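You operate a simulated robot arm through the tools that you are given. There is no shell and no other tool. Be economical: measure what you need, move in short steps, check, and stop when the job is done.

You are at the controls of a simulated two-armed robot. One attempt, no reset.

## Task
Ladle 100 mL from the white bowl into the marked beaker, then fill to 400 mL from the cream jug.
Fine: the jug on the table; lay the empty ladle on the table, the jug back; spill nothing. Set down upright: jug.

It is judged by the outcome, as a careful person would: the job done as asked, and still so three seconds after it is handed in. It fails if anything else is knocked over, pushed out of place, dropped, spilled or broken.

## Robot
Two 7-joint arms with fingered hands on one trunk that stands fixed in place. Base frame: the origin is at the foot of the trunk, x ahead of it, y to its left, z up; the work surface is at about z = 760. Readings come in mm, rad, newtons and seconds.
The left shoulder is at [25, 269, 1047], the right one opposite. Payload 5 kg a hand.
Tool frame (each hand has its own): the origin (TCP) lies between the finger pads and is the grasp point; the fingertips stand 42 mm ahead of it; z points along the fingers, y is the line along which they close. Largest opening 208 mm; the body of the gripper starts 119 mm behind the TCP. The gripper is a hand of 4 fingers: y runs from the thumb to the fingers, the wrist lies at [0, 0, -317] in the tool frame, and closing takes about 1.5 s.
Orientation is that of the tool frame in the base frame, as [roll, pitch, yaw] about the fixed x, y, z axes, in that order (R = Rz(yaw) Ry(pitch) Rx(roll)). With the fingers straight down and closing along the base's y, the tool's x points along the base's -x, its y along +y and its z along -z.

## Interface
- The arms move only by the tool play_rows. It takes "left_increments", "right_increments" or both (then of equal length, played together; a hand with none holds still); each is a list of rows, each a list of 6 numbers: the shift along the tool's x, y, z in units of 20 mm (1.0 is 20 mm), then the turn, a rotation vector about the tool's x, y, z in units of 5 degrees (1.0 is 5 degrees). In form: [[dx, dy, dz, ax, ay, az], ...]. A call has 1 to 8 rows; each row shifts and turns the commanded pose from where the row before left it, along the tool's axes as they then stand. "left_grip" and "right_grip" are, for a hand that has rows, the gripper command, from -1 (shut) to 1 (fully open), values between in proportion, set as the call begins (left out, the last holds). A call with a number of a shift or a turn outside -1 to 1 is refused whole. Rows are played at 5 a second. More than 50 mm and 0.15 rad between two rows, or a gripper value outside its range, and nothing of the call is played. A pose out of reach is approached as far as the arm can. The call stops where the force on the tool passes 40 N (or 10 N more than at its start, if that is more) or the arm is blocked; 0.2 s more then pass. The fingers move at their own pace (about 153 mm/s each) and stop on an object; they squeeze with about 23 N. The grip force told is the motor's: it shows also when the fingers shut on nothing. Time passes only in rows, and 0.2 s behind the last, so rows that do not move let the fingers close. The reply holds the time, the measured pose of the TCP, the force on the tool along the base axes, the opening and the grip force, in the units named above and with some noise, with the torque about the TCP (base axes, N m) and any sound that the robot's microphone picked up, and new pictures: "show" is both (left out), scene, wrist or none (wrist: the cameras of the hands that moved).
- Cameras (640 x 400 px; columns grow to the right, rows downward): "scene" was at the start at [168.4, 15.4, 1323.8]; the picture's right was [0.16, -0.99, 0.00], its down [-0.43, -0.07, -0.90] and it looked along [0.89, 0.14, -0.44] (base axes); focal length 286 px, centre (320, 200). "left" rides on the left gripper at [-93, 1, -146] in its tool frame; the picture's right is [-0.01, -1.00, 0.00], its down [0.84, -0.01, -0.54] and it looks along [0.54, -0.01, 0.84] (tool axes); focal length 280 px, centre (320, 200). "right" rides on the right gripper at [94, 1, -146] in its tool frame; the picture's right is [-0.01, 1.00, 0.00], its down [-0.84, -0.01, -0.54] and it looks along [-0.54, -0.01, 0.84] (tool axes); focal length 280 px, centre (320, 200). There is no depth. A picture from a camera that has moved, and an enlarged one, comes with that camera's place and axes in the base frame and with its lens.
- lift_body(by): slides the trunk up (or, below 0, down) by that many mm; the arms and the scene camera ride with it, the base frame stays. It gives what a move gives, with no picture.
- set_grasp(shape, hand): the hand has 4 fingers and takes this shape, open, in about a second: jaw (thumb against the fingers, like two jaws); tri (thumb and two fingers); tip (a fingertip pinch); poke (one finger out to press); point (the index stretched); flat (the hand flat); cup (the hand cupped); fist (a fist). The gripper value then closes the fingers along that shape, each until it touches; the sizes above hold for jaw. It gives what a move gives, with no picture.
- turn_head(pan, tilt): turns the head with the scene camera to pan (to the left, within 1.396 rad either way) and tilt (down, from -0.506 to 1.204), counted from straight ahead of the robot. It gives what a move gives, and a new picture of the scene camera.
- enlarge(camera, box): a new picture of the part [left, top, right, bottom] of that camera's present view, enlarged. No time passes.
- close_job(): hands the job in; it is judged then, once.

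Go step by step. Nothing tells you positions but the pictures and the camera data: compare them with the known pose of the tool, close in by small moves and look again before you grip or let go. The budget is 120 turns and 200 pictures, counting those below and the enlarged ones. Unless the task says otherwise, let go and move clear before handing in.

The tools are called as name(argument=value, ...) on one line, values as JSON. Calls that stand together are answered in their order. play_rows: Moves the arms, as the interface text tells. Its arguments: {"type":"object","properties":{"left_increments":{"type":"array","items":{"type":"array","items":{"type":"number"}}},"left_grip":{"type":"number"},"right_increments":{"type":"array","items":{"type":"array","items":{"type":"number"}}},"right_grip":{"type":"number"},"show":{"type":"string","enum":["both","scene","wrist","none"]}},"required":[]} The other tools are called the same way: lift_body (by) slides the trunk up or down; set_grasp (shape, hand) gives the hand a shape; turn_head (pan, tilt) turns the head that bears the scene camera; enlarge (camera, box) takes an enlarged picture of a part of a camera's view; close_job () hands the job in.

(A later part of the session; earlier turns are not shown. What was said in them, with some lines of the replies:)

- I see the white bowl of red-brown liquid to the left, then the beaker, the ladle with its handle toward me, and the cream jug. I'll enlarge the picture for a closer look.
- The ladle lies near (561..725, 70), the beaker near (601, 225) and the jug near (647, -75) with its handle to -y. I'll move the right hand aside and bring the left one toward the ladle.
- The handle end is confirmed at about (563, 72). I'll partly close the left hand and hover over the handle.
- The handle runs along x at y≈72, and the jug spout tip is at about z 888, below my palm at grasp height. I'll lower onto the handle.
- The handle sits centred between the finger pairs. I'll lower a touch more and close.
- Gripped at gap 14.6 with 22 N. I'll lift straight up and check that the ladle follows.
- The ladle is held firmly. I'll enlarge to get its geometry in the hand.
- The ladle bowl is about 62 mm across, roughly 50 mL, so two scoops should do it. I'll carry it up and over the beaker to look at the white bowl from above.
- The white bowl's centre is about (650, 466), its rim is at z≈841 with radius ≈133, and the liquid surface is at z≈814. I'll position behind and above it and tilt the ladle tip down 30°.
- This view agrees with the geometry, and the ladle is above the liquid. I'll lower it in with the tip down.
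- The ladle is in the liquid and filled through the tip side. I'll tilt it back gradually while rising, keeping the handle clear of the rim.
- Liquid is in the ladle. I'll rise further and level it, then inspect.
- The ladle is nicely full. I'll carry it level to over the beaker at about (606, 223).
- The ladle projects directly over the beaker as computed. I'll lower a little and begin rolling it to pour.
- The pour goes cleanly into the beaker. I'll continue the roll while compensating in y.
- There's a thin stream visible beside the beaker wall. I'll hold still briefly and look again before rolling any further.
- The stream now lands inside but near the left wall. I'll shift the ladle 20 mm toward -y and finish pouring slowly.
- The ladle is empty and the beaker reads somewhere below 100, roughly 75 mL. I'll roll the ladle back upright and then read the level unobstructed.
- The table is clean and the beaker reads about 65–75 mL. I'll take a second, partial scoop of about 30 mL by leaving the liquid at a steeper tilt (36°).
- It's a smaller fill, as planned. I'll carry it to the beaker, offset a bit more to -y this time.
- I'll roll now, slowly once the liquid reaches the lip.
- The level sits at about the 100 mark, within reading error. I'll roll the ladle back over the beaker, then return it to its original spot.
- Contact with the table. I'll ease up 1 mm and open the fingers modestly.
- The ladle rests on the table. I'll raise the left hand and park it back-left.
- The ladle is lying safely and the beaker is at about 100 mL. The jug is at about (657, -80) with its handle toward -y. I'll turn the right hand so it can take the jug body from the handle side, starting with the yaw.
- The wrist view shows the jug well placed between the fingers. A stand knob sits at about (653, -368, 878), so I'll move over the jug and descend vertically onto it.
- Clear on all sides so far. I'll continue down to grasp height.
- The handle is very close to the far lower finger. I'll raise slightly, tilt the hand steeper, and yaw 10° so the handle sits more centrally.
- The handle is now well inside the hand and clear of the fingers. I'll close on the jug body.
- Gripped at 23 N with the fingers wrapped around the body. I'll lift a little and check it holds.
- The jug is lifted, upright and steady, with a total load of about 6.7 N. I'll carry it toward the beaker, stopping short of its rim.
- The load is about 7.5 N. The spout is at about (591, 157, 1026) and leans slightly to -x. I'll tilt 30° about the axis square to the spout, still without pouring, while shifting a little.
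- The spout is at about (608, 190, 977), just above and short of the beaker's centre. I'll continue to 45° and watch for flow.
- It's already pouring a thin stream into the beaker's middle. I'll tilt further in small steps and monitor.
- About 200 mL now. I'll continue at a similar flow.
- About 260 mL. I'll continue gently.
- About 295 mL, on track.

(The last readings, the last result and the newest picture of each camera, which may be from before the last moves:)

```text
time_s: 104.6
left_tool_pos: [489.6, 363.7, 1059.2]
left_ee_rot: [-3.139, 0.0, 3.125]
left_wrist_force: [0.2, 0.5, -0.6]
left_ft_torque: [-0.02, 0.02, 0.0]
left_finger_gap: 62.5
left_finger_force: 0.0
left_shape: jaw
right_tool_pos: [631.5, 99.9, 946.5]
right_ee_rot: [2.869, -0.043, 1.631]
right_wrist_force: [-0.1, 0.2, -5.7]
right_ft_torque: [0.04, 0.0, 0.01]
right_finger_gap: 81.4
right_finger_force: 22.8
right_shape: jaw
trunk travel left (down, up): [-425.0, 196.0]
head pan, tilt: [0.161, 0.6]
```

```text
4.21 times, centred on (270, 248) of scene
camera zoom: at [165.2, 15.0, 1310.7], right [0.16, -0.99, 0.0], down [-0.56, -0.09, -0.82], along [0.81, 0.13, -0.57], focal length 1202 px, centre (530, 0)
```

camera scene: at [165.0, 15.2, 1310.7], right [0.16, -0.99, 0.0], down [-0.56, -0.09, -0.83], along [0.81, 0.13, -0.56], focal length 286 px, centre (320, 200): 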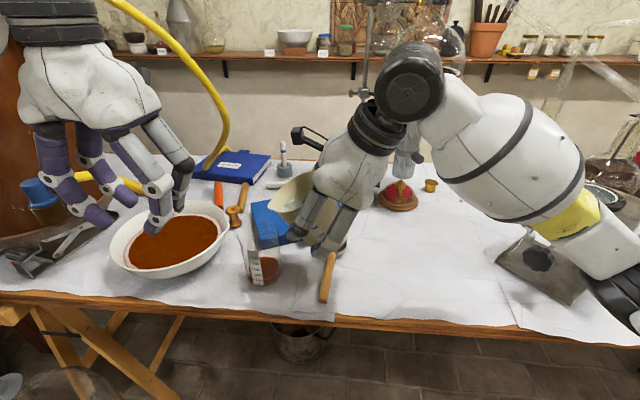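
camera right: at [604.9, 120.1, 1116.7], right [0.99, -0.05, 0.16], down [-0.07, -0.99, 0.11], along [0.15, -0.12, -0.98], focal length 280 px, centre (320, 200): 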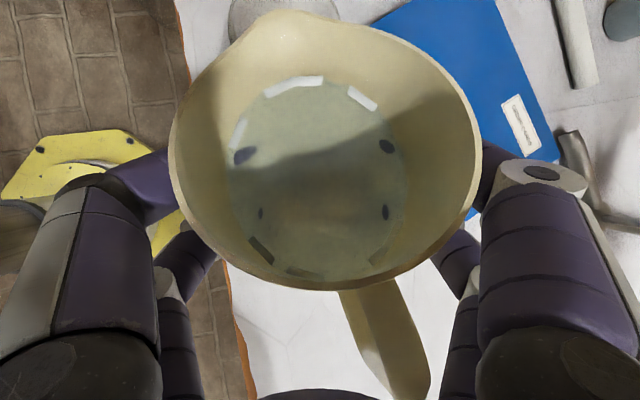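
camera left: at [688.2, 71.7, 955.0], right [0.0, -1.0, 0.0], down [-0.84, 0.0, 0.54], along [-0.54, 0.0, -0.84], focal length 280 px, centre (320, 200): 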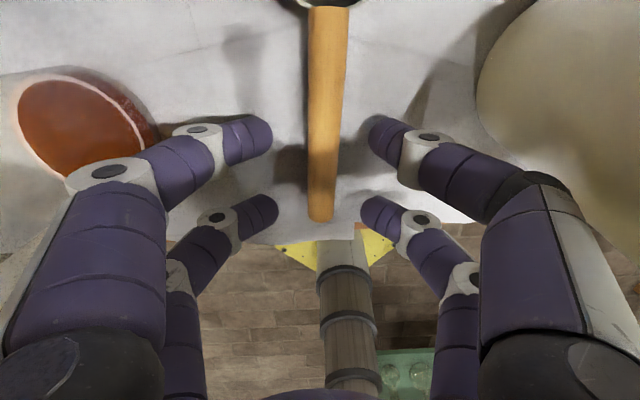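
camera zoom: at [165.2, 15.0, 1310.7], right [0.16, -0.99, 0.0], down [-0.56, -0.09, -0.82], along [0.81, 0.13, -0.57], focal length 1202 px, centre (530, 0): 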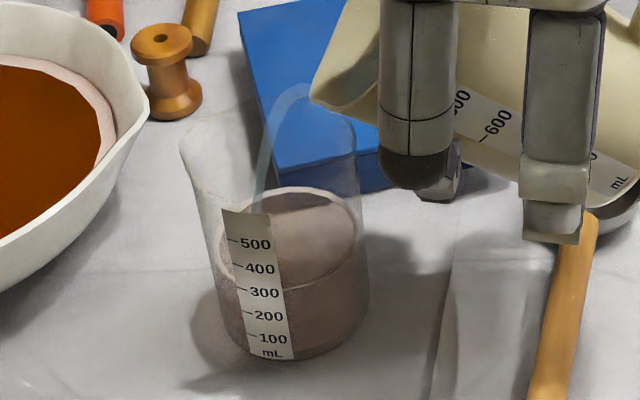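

About 330 mL. One more short interval, with less added tilt.

play_rows(right_increments=[[0, 0, 0, -0.02, -0.095, -0.027], [0, 0, 0, 0, 0, 0]], show="none")

enlarge(camera="scene", box=[245, 220, 285, 290])

```text
time_s: 105.2
left_tool_pos: [489.1, 365.6, 1058.9]
left_ee_rot: [-3.14, 0.0, 3.123]
left_wrist_force: [-1.0, 0.7, -0.5]
left_ft_torque: [-0.03, -0.04, -0.01]
left_finger_gap: 62.2
left_finger_force: 0.1
left_shape: jaw
right_tool_pos: [631.3, 99.7, 947.0]
right_ee_rot: [2.868, -0.037, 1.632]
right_wrist_force: [-0.3, -0.4, -4.8]
right_ft_torque: [0.03, -0.02, 0.0]
right_finger_gap: 81.4
right_finger_force: 22.2
right_shape: jaw
trunk travel left (down, up): [-425.0, 196.0]
head pan, tilt: [0.161, 0.6]
```

```text
5.71 times, centred on (265, 255) of scene
camera zoom: at [165.2, 15.0, 1310.7], right [0.16, -0.99, 0.0], down [-0.56, -0.09, -0.82], along [0.81, 0.13, -0.57], focal length 1632 px, centre (634, -114)
```

zoom: 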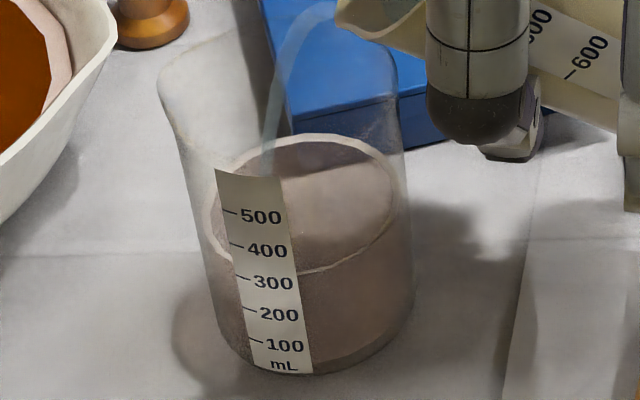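

play_rows(right_increments=[[0, 0, 0, -0.02, -0.095, -0.027], [0, 0, 0, 0, 0, 0], [0, 0, 0, 0, 0, 0]], show="none")

enlarge(camera="scene", box=[245, 220, 285, 290])

```text
time_s: 106.0
left_tool_pos: [488.6, 365.5, 1059.1]
left_ee_rot: [-3.141, -0.002, 3.125]
left_wrist_force: [-0.2, -0.8, -0.4]
left_ft_torque: [0.0, -0.03, -0.01]
left_finger_gap: 62.3
left_finger_force: 0.0
left_shape: jaw
right_tool_pos: [630.9, 100.3, 946.8]
right_ee_rot: [2.866, -0.025, 1.632]
right_wrist_force: [0.0, -0.6, -4.3]
right_ft_torque: [0.09, 0.03, -0.01]
right_finger_gap: 81.5
right_finger_force: 23.4
right_shape: jaw
trunk travel left (down, up): [-425.0, 196.0]
head pan, tilt: [0.161, 0.6]
```

```text
5.71 times, centred on (265, 255) of scene
camera zoom: at [165.2, 14.9, 1310.7], right [0.16, -0.99, 0.0], down [-0.56, -0.09, -0.82], along [0.81, 0.13, -0.57], focal length 1632 px, centre (634, -114)
```

zoom: 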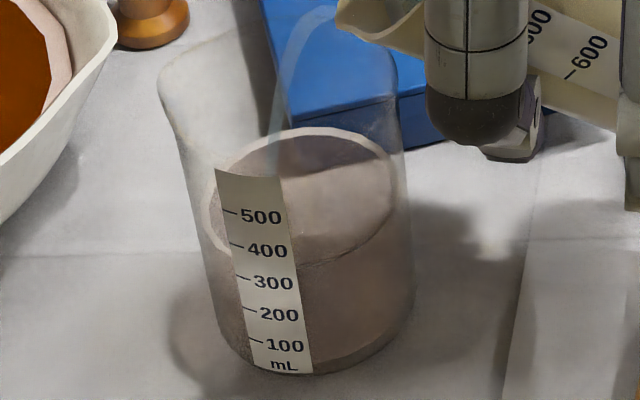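

About 365–370 mL. One more brief moment, then tip back.

play_rows(right_increments=[[0, 0, 0, 0, 0, 0], [0, 0, 0, 0, 0, 0], [0, 0, 0, 0.12, 0.6, 0.17], [0, 0, 0, 0.19, 0.945, 0.272], [0, 0, 0, 0.19, 0.945, 0.272], [0, 0, 0, 0, 0, 0], [0, 0, 0, 0, 0, 0]], show="none")

enlarge(camera="scene", box=[245, 220, 285, 290])

```text
time_s: 107.6
left_tool_pos: [489.1, 363.2, 1059.0]
left_ee_rot: [3.141, -0.002, 3.124]
left_wrist_force: [-0.2, -0.5, 0.6]
left_ft_torque: [-0.03, 0.02, 0.0]
left_finger_gap: 62.3
left_finger_force: 0.0
left_shape: jaw
right_tool_pos: [630.0, 101.3, 945.7]
right_ee_rot: [2.91, -0.251, 1.628]
right_wrist_force: [-0.2, -0.7, -5.2]
right_ft_torque: [0.04, 0.03, 0.03]
right_finger_gap: 81.3
right_finger_force: 22.8
right_shape: jaw
trunk travel left (down, up): [-425.0, 196.0]
head pan, tilt: [0.161, 0.6]
```

```text
5.71 times, centred on (265, 255) of scene
camera zoom: at [165.2, 15.1, 1310.7], right [0.16, -0.99, 0.0], down [-0.56, -0.09, -0.82], along [0.81, 0.13, -0.57], focal length 1632 px, centre (634, -114)
```

zoom: 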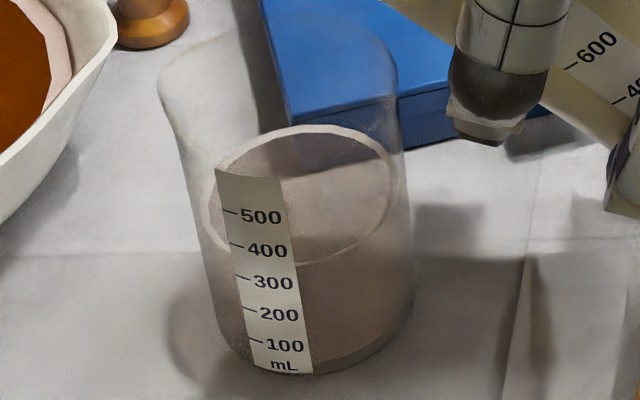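

enlarge(camera="scene", box=[253, 240, 278, 270])

```text
13.33 times, centred on (266, 255) of scene
camera zoom: at [165.2, 15.1, 1310.7], right [0.16, -0.99, 0.0], down [-0.56, -0.09, -0.82], along [0.81, 0.13, -0.57], focal length 3808 px, centre (1047, -533)
```

zoom: 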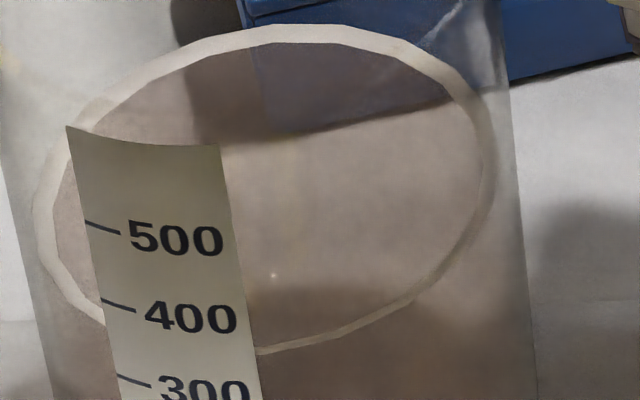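

By the marks it reads about 362 mL. Flow follows the tilt at about 22 mL per degree, so I'll tilt back to the last angle plus about 1.5° and let it settle.

play_rows(right_increments=[[0, 0, 0, -0.19, -0.945, -0.272], [0, 0, 0, -0.19, -0.945, -0.272], [0, 0, 0, -0.12, -0.6, -0.17], [0, 0, 0, -0.03, -0.14, -0.04], [0, 0, 0, -0.03, -0.14, -0.04], [0, 0, 0, 0, 0, 0], [0, 0, 0, 0, 0, 0]], show="none")

enlarge(camera="scene", box=[240, 205, 300, 270])

```text
time_s: 109.2
left_tool_pos: [488.9, 365.2, 1058.6]
left_ee_rot: [-3.139, -0.002, 3.125]
left_wrist_force: [0.2, -0.9, -1.3]
left_ft_torque: [-0.01, -0.01, 0.01]
left_finger_gap: 62.1
left_finger_force: 0.0
left_shape: jaw
right_tool_pos: [631.5, 100.4, 947.0]
right_ee_rot: [2.859, 0.0, 1.632]
right_wrist_force: [0.3, -0.2, -5.2]
right_ft_torque: [0.03, 0.04, 0.0]
right_finger_gap: 81.0
right_finger_force: 22.9
right_shape: jaw
trunk travel left (down, up): [-425.0, 196.0]
head pan, tilt: [0.161, 0.6]
```

```text
6.15 times, centred on (270, 238) of scene
camera zoom: at [165.2, 14.9, 1310.7], right [0.16, -0.99, 0.0], down [-0.56, -0.09, -0.82], along [0.81, 0.13, -0.57], focal length 1757 px, centre (628, -31)
```

zoom: 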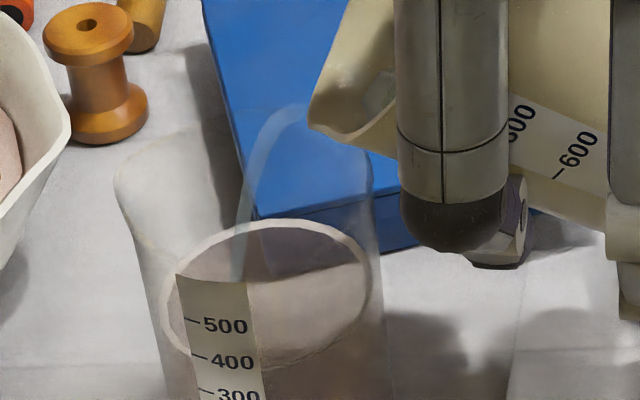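

play_rows(right_increments=[[0, 0, 0, 0, 0, 0], [0, 0, 0, 0, 0, 0]], show="none")

enlarge(camera="scene", box=[253, 230, 278, 260])

```text
time_s: 109.8
left_tool_pos: [489.2, 364.1, 1058.8]
left_ee_rot: [-3.139, -0.001, 3.125]
left_wrist_force: [0.0, 0.8, 0.3]
left_ft_torque: [-0.01, -0.01, -0.03]
left_finger_gap: 62.0
left_finger_force: 0.0
left_shape: jaw
right_tool_pos: [631.3, 100.3, 946.6]
right_ee_rot: [2.859, 0.0, 1.632]
right_wrist_force: [0.8, 0.0, -4.5]
right_ft_torque: [0.01, 0.01, 0.03]
right_finger_gap: 81.2
right_finger_force: 23.5
right_shape: jaw
trunk travel left (down, up): [-425.0, 196.0]
head pan, tilt: [0.161, 0.6]
```

```text
13.33 times, centred on (266, 245) of scene
camera zoom: at [165.2, 15.0, 1310.7], right [0.16, -0.99, 0.0], down [-0.56, -0.09, -0.82], along [0.81, 0.13, -0.57], focal length 3808 px, centre (1047, -400)
```

zoom: 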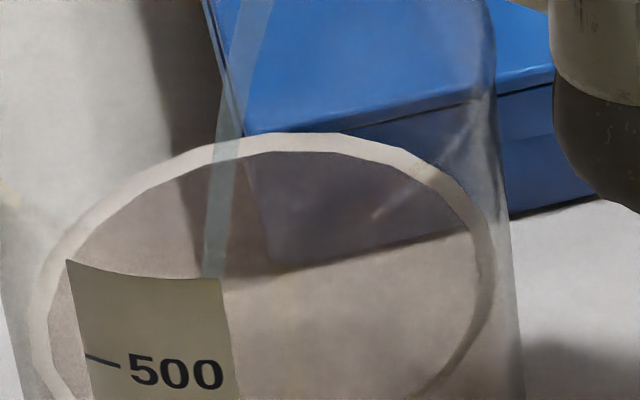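

The level has risen about 36 mL, to roughly 398. I'll tip back now to stop the flow.

play_rows(right_increments=[[0, 0, 0, 0.19, 0.945, 0.272], [0, 0, 0, 0.19, 0.945, 0.272], [0, 0, 0, 0.19, 0.945, 0.272], [0, 0, 0, 0.19, 0.945, 0.272], [0, 0, 0, 0, 0, 0], [0, 0, 0, 0, 0, 0]], show="none")

enlarge(camera="scene", box=[253, 240, 278, 270])

enlarge(camera="scene", box=[230, 180, 350, 300])

```text
time_s: 111.2
left_tool_pos: [490.0, 364.6, 1059.2]
left_ee_rot: [-3.14, -0.002, 3.123]
left_wrist_force: [-0.1, 0.4, 0.3]
left_ft_torque: [-0.01, -0.02, -0.01]
left_finger_gap: 62.3
left_finger_force: 0.0
left_shape: jaw
right_tool_pos: [631.3, 100.3, 945.9]
right_ee_rot: [2.927, -0.344, 1.621]
right_wrist_force: [-0.1, 0.2, -4.3]
right_ft_torque: [0.06, 0.06, 0.0]
right_finger_gap: 80.9
right_finger_force: 23.0
right_shape: jaw
trunk travel left (down, up): [-425.0, 196.0]
head pan, tilt: [0.161, 0.6]
```

```text
13.33 times, centred on (266, 255) of scene
camera zoom: at [165.2, 15.1, 1310.7], right [0.16, -0.99, 0.0], down [-0.56, -0.09, -0.82], along [0.81, 0.13, -0.57], focal length 3808 px, centre (1047, -533)
```

zoom: 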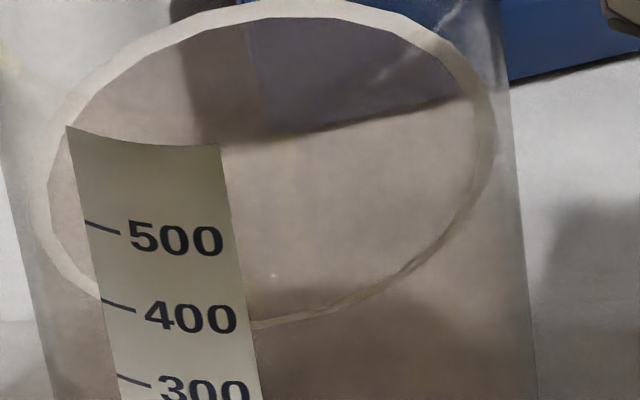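

```text
3.33 times, centred on (290, 240) of scene
camera zoom: at [165.2, 15.1, 1310.7], right [0.16, -0.99, 0.0], down [-0.56, -0.09, -0.82], along [0.81, 0.13, -0.57], focal length 952 px, centre (420, 67)
```

zoom: 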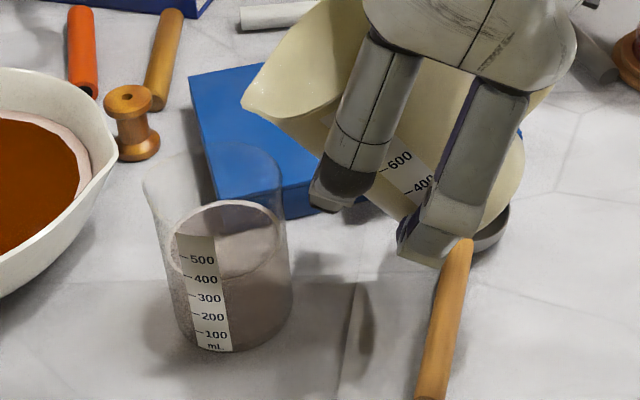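

The level is right at the 400 mark. I'll bring the jug upright, backing away from the beaker.

play_rows(right_increments=[[0, 0, 0, 0.19, 0.945, 0.272], [0, 0, 0, 0.19, 0.945, 0.272], [0, 0, 0, 0.19, 0.945, 0.272], [0, 0, 0, 0.19, 0.945, 0.272], [0, 0, 0, 0.19, 0.945, 0.272], [0, 0, 0, 0.19, 0.945, 0.272], [0, 0, 0, 0.19, 0.945, 0.272], [0, 0, 0, 0.058, 0.289, 0.083]])

```text
time_s: 113.0
left_tool_pos: [489.5, 364.8, 1059.5]
left_ee_rot: [-3.141, -0.001, 3.125]
left_wrist_force: [0.1, -0.2, 0.2]
left_ft_torque: [0.03, 0.0, 0.0]
left_finger_gap: 62.1
left_finger_force: 0.1
left_shape: jaw
right_tool_pos: [630.5, 100.3, 947.2]
right_ee_rot: [3.139, -0.962, 1.486]
right_wrist_force: [0.4, 0.0, -4.5]
right_ft_torque: [0.05, 0.02, 0.01]
right_finger_gap: 81.2
right_finger_force: 22.6
right_shape: jaw
trunk travel left (down, up): [-425.0, 196.0]
head pan, tilt: [0.161, 0.6]
camera scene: at [165.2, 14.9, 1310.7], right [0.16, -0.99, 0.0], down [-0.56, -0.09, -0.82], along [0.81, 0.13, -0.57], focal length 286 px, centre (320, 200)
camera right: at [627.2, 33.3, 1106.7], right [1.0, -0.09, -0.01], down [-0.09, -0.92, -0.38], along [0.03, 0.38, -0.92], focal length 280 px, centre (320, 200)
```

scene: 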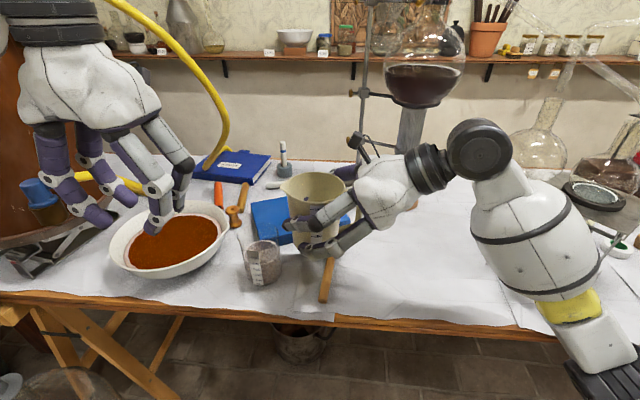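
right: 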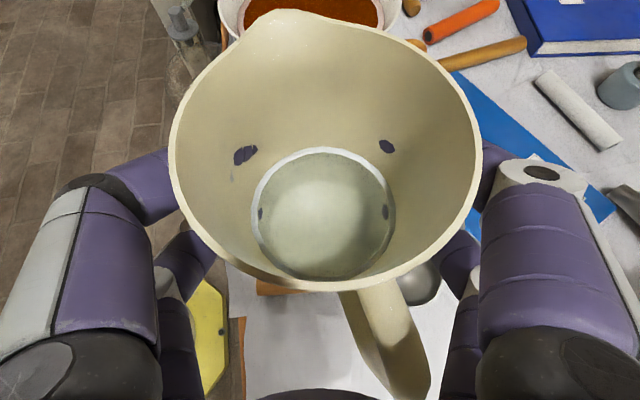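

Upright again, and the load dropped by about 3.1 N (about 310 mL), consistent with the level. I'll carry the jug back to its original spot.

play_rows(right_increments=[[-0.2, 0.15, -0.5, 0, 0, 0], [-0.6, 0.2, -0.6, 0, 0, 0], [-0.7, 0.2, -0.6, 0, 0, 0], [-0.7, 0.2, -0.6, 0, 0, 0], [-0.7, 0.2, -0.6, 0, 0, 0], [-0.7, 0.2, -0.6, 0, 0, 0], [-0.7, 0.2, -0.6, 0, 0, 0], [-0.7, 0.2, -0.6, 0, 0, 0]], show="none")

play_rows(right_increments=[[-0.7, 0.2, -0.6, 0, 0, 0], [-0.7, 0.2, -0.6, 0, 0, 0], [-0.26, 0.08, -0.12, 0, 0, 0], [-0.819, 0, 0.574, 0, 0, 0], [-0.819, 0, 0.574, 0, 0, 0]])

```text
time_s: 114.8
left_tool_pos: [487.8, 364.8, 1059.3]
left_ee_rot: [-3.141, -0.002, 3.124]
left_wrist_force: [0.4, -0.2, 0.0]
left_ft_torque: [0.0, 0.01, 0.02]
left_finger_gap: 62.3
left_finger_force: 0.1
left_shape: jaw
right_tool_pos: [650.6, -37.6, 918.4]
right_ee_rot: [3.14, -0.961, 1.489]
right_wrist_force: [-1.1, -0.3, -4.8]
right_ft_torque: [0.06, 0.0, -0.01]
right_finger_gap: 80.9
right_finger_force: 22.6
right_shape: jaw
trunk travel left (down, up): [-425.0, 196.0]
head pan, tilt: [0.161, 0.6]
```

```text
time_s: 116.0
left_tool_pos: [489.3, 362.6, 1059.1]
left_ee_rot: [-3.14, -0.003, 3.124]
left_wrist_force: [0.5, -0.1, 0.2]
left_ft_torque: [0.01, 0.04, 0.02]
left_finger_gap: 62.0
left_finger_force: 0.0
left_shape: jaw
right_tool_pos: [656.9, -76.5, 867.0]
right_ee_rot: [3.14, -0.96, 1.488]
right_wrist_force: [0.4, -0.4, -3.8]
right_ft_torque: [0.05, 0.06, 0.02]
right_finger_gap: 80.9
right_finger_force: 22.8
right_shape: jaw
trunk travel left (down, up): [-425.0, 196.0]
head pan, tilt: [0.161, 0.6]
camera scene: at [165.4, 14.8, 1310.6], right [0.16, -0.99, 0.0], down [-0.56, -0.09, -0.82], along [0.81, 0.13, -0.57], focal length 286 px, centre (320, 200)
camera right: at [653.6, -144.1, 1026.2], right [1.0, -0.09, -0.01], down [-0.09, -0.92, -0.38], along [0.03, 0.38, -0.92], focal length 280 px, centre (320, 200)
```

scene: 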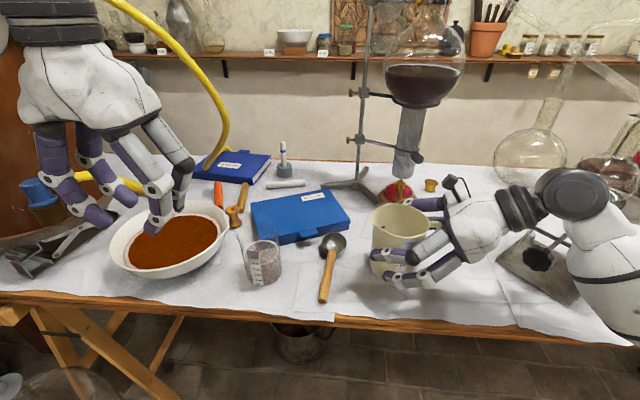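
right: 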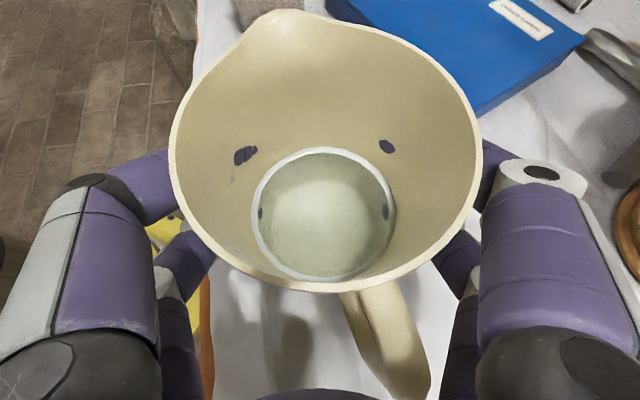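

play_rows(right_increments=[[-0.6, 0, 0.42, 0, 0, 0], [-0.45, 0, 0.315, 0, 0, 0], [-0.2, 0, 0.14, 0, 0, 0], [-0.08, 0, 0.056, 0, 0, 0], [-0.06, 0, 0.042, 0, 0, 0], [0, 0, 0, 0, 0, 0]], show="none")

```text
time_s: 117.4
left_tool_pos: [488.8, 364.4, 1059.6]
left_ee_rot: [-3.139, -0.003, 3.124]
left_wrist_force: [-0.6, -0.9, 0.6]
left_ft_torque: [-0.01, -0.01, -0.01]
left_finger_gap: 62.2
left_finger_force: 0.1
left_shape: jaw
right_tool_pos: [657.2, -77.3, 833.4]
right_ee_rot: [3.138, -0.961, 1.488]
right_wrist_force: [-0.6, 1.2, -0.9]
right_ft_torque: [-0.03, 0.01, 0.0]
right_finger_gap: 80.9
right_finger_force: 22.6
right_shape: jaw
trunk travel left (down, up): [-425.0, 196.0]
head pan, tilt: [0.161, 0.6]
```

play_rows(right_increments=[[-0.04, 0, 0.028, 0, 0, 0], [0, 0, 0, 0, 0, 0]], show="none")

play_rows(right_increments=[[0, 0, 0, 0, 0, 0], [0, 0, 0, 0, 0, 0], [0, 0, 0, 0, 0, 0], [0, 0, 0, 0, 0, 0], [0, 0, 0, 0, 0, 0], [0, 0, 0, 0, 0, 0]], right_grip=1)

```text
time_s: 118.0
left_tool_pos: [488.7, 364.9, 1059.5]
left_ee_rot: [3.142, -0.001, 3.125]
left_wrist_force: [0.1, 0.6, 0.1]
left_ft_torque: [0.0, 0.02, -0.04]
left_finger_gap: 62.0
left_finger_force: 0.0
left_shape: jaw
right_tool_pos: [657.6, -76.7, 833.0]
right_ee_rot: [3.139, -0.963, 1.489]
right_wrist_force: [-0.4, 2.0, 4.1]
right_ft_torque: [-0.16, -0.07, 0.02]
right_finger_gap: 81.0
right_finger_force: 23.3
right_shape: jaw
trunk travel left (down, up): [-425.0, 196.0]
head pan, tilt: [0.161, 0.6]
```

```text
time_s: 119.4
left_tool_pos: [489.1, 364.3, 1059.2]
left_ee_rot: [-3.139, -0.001, 3.124]
left_wrist_force: [0.6, -0.1, -0.9]
left_ft_torque: [0.01, 0.01, 0.01]
left_finger_gap: 62.1
left_finger_force: 0.0
left_shape: jaw
right_tool_pos: [657.6, -77.5, 832.1]
right_ee_rot: [3.139, -0.962, 1.487]
right_wrist_force: [1.0, -0.6, -0.6]
right_ft_torque: [-0.05, -0.01, 0.0]
right_finger_gap: 207.9
right_finger_force: 0.1
right_shape: jaw
trunk travel left (down, up): [-425.0, 196.0]
head pan, tilt: [0.161, 0.6]
camera scene: at [165.0, 14.9, 1310.7], right [0.16, -0.99, 0.0], down [-0.56, -0.09, -0.83], along [0.81, 0.13, -0.56], focal length 286 px, centre (320, 200)
camera right: at [652.7, -144.0, 991.6], right [1.0, -0.09, -0.01], down [-0.09, -0.92, -0.38], along [0.03, 0.38, -0.92], focal length 280 px, centre (320, 200)
```

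scene: 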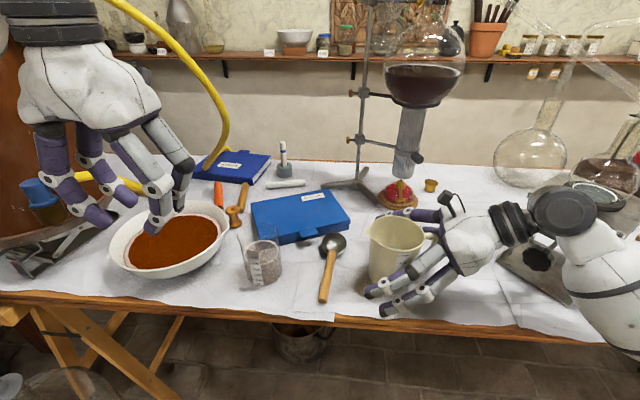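
right: 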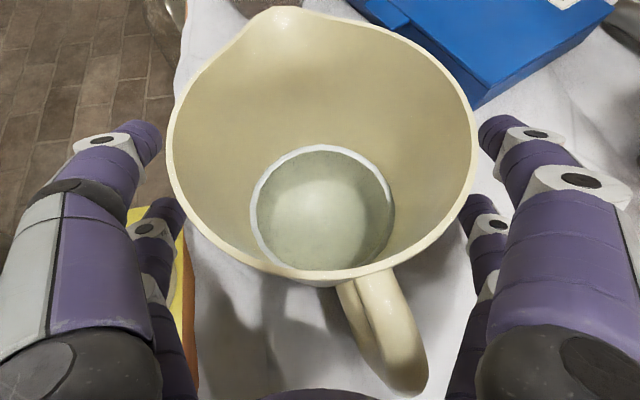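

The jug stands upright and is released. I'll withdraw the right hand straight up.

play_rows(right_increments=[[0.4, 0, -0.287, 0, 0, 0], [0.819, 0, -0.574, 0, 0, 0], [0.819, 0, -0.574, 0, 0, 0], [0.819, 0, -0.574, 0, 0, 0], [0.819, 0, -0.574, 0, 0, 0], [0.819, 0, -0.574, 0, 0, 0], [0.819, 0, -0.574, 0, 0, 0], [0.819, 0, -0.574, 0, 0, 0]], show="none")

play_rows(right_increments=[[0.819, 0, -0.574, 0, 0, 0], [0.819, 0, -0.574, 0, 0, 0], [0.819, 0, -0.574, 0, 0, 0], [0.819, 0, -0.574, 0, 0, 0], [0, -0.5, -1, 0, 0, 0], [0, -0.5, -1, 0, 0, 0], [0, -0.5, -1, 0, 0, 0], [0, -0.5, -1, 0, 0, 0]], show="scene")

enlarge(camera="scene", box=[230, 190, 450, 310])

enlarge(camera="scene", box=[240, 230, 290, 295])

```text
time_s: 121.2
left_tool_pos: [489.3, 364.6, 1059.6]
left_ee_rot: [-3.139, 0.001, 3.124]
left_wrist_force: [0.0, 0.7, -0.2]
left_ft_torque: [-0.03, -0.05, -0.01]
left_finger_gap: 62.0
left_finger_force: 0.1
left_shape: jaw
right_tool_pos: [657.0, -78.1, 983.0]
right_ee_rot: [3.14, -0.961, 1.488]
right_wrist_force: [-0.2, -0.4, -0.2]
right_ft_torque: [0.0, -0.01, -0.01]
right_finger_gap: 207.8
right_finger_force: 0.0
right_shape: jaw
trunk travel left (down, up): [-425.0, 196.0]
head pan, tilt: [0.161, 0.6]
```

```text
time_s: 123.0
left_tool_pos: [488.6, 364.7, 1059.1]
left_ee_rot: [-3.139, 0.001, 3.124]
left_wrist_force: [0.1, -1.1, -0.1]
left_ft_torque: [0.01, 0.01, 0.03]
left_finger_gap: 62.0
left_finger_force: 0.0
left_shape: jaw
right_tool_pos: [611.0, -140.4, 1109.3]
right_ee_rot: [3.138, -0.962, 1.491]
right_wrist_force: [-1.2, 0.0, 0.1]
right_ft_torque: [-0.01, -0.02, -0.01]
right_finger_gap: 207.8
right_finger_force: 0.2
right_shape: jaw
trunk travel left (down, up): [-425.0, 196.0]
head pan, tilt: [0.161, 0.6]
camera scene: at [164.8, 14.8, 1310.8], right [0.16, -0.99, 0.0], down [-0.56, -0.09, -0.83], along [0.81, 0.13, -0.56], focal length 286 px, centre (320, 200)
```

scene: 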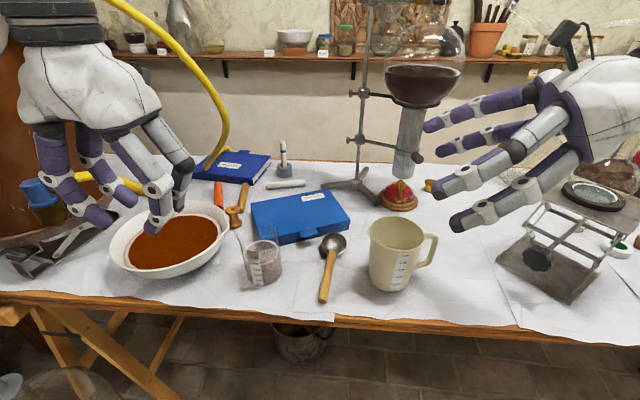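

```text
2.91 times, centred on (340, 250) of scene
camera zoom: at [164.8, 14.8, 1310.8], right [0.16, -0.99, 0.0], down [-0.56, -0.09, -0.83], along [0.81, 0.13, -0.56], focal length 831 px, centre (262, 54)
```

zoom: 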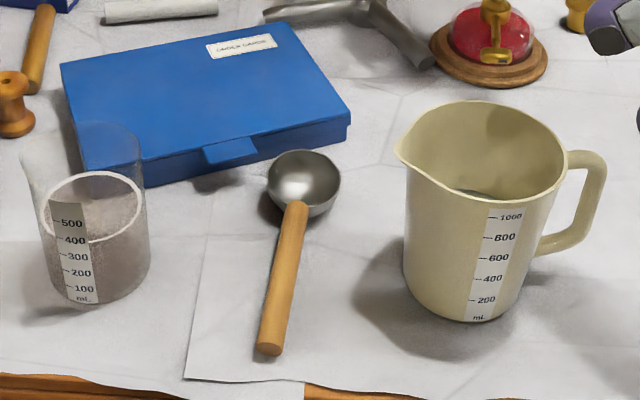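

```text
6.15 times, centred on (265, 262) of scene
camera zoom: at [164.8, 14.8, 1310.8], right [0.16, -0.99, 0.0], down [-0.56, -0.09, -0.83], along [0.81, 0.13, -0.56], focal length 1757 px, centre (658, -185)
```

zoom: 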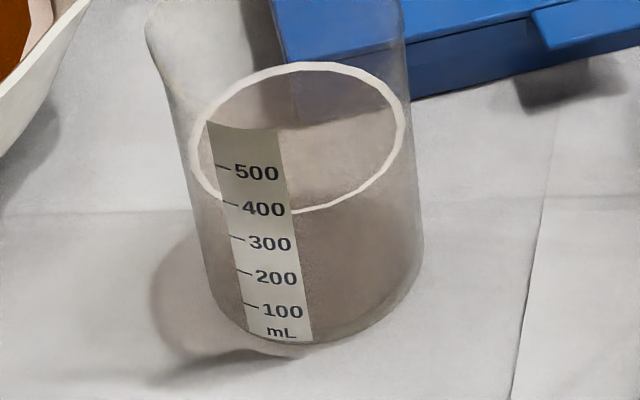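

The beaker reads 400 mL, the jug and ladle are back in their places, the table is dry and both hands are clear. I'm handing in.

close_job()

```text
The job is handed in.
```

The beaker now reads about 400 mL: roughly 100 mL ladled from the white bowl in two scoops, then topped up from the cream jug. Both volumes were read by eye from the printed scale, so each could be off by about 10 mL.

- **Jug:** it is back upright in its original spot on the table.
- **Ladle:** it is empty and lying where it started.
- **Spills:** I saw none at the end. During the first ladle pour, one picture showed a thin stream that looked just outside the beaker's left wall, but later close-ups showed no mark on the table.
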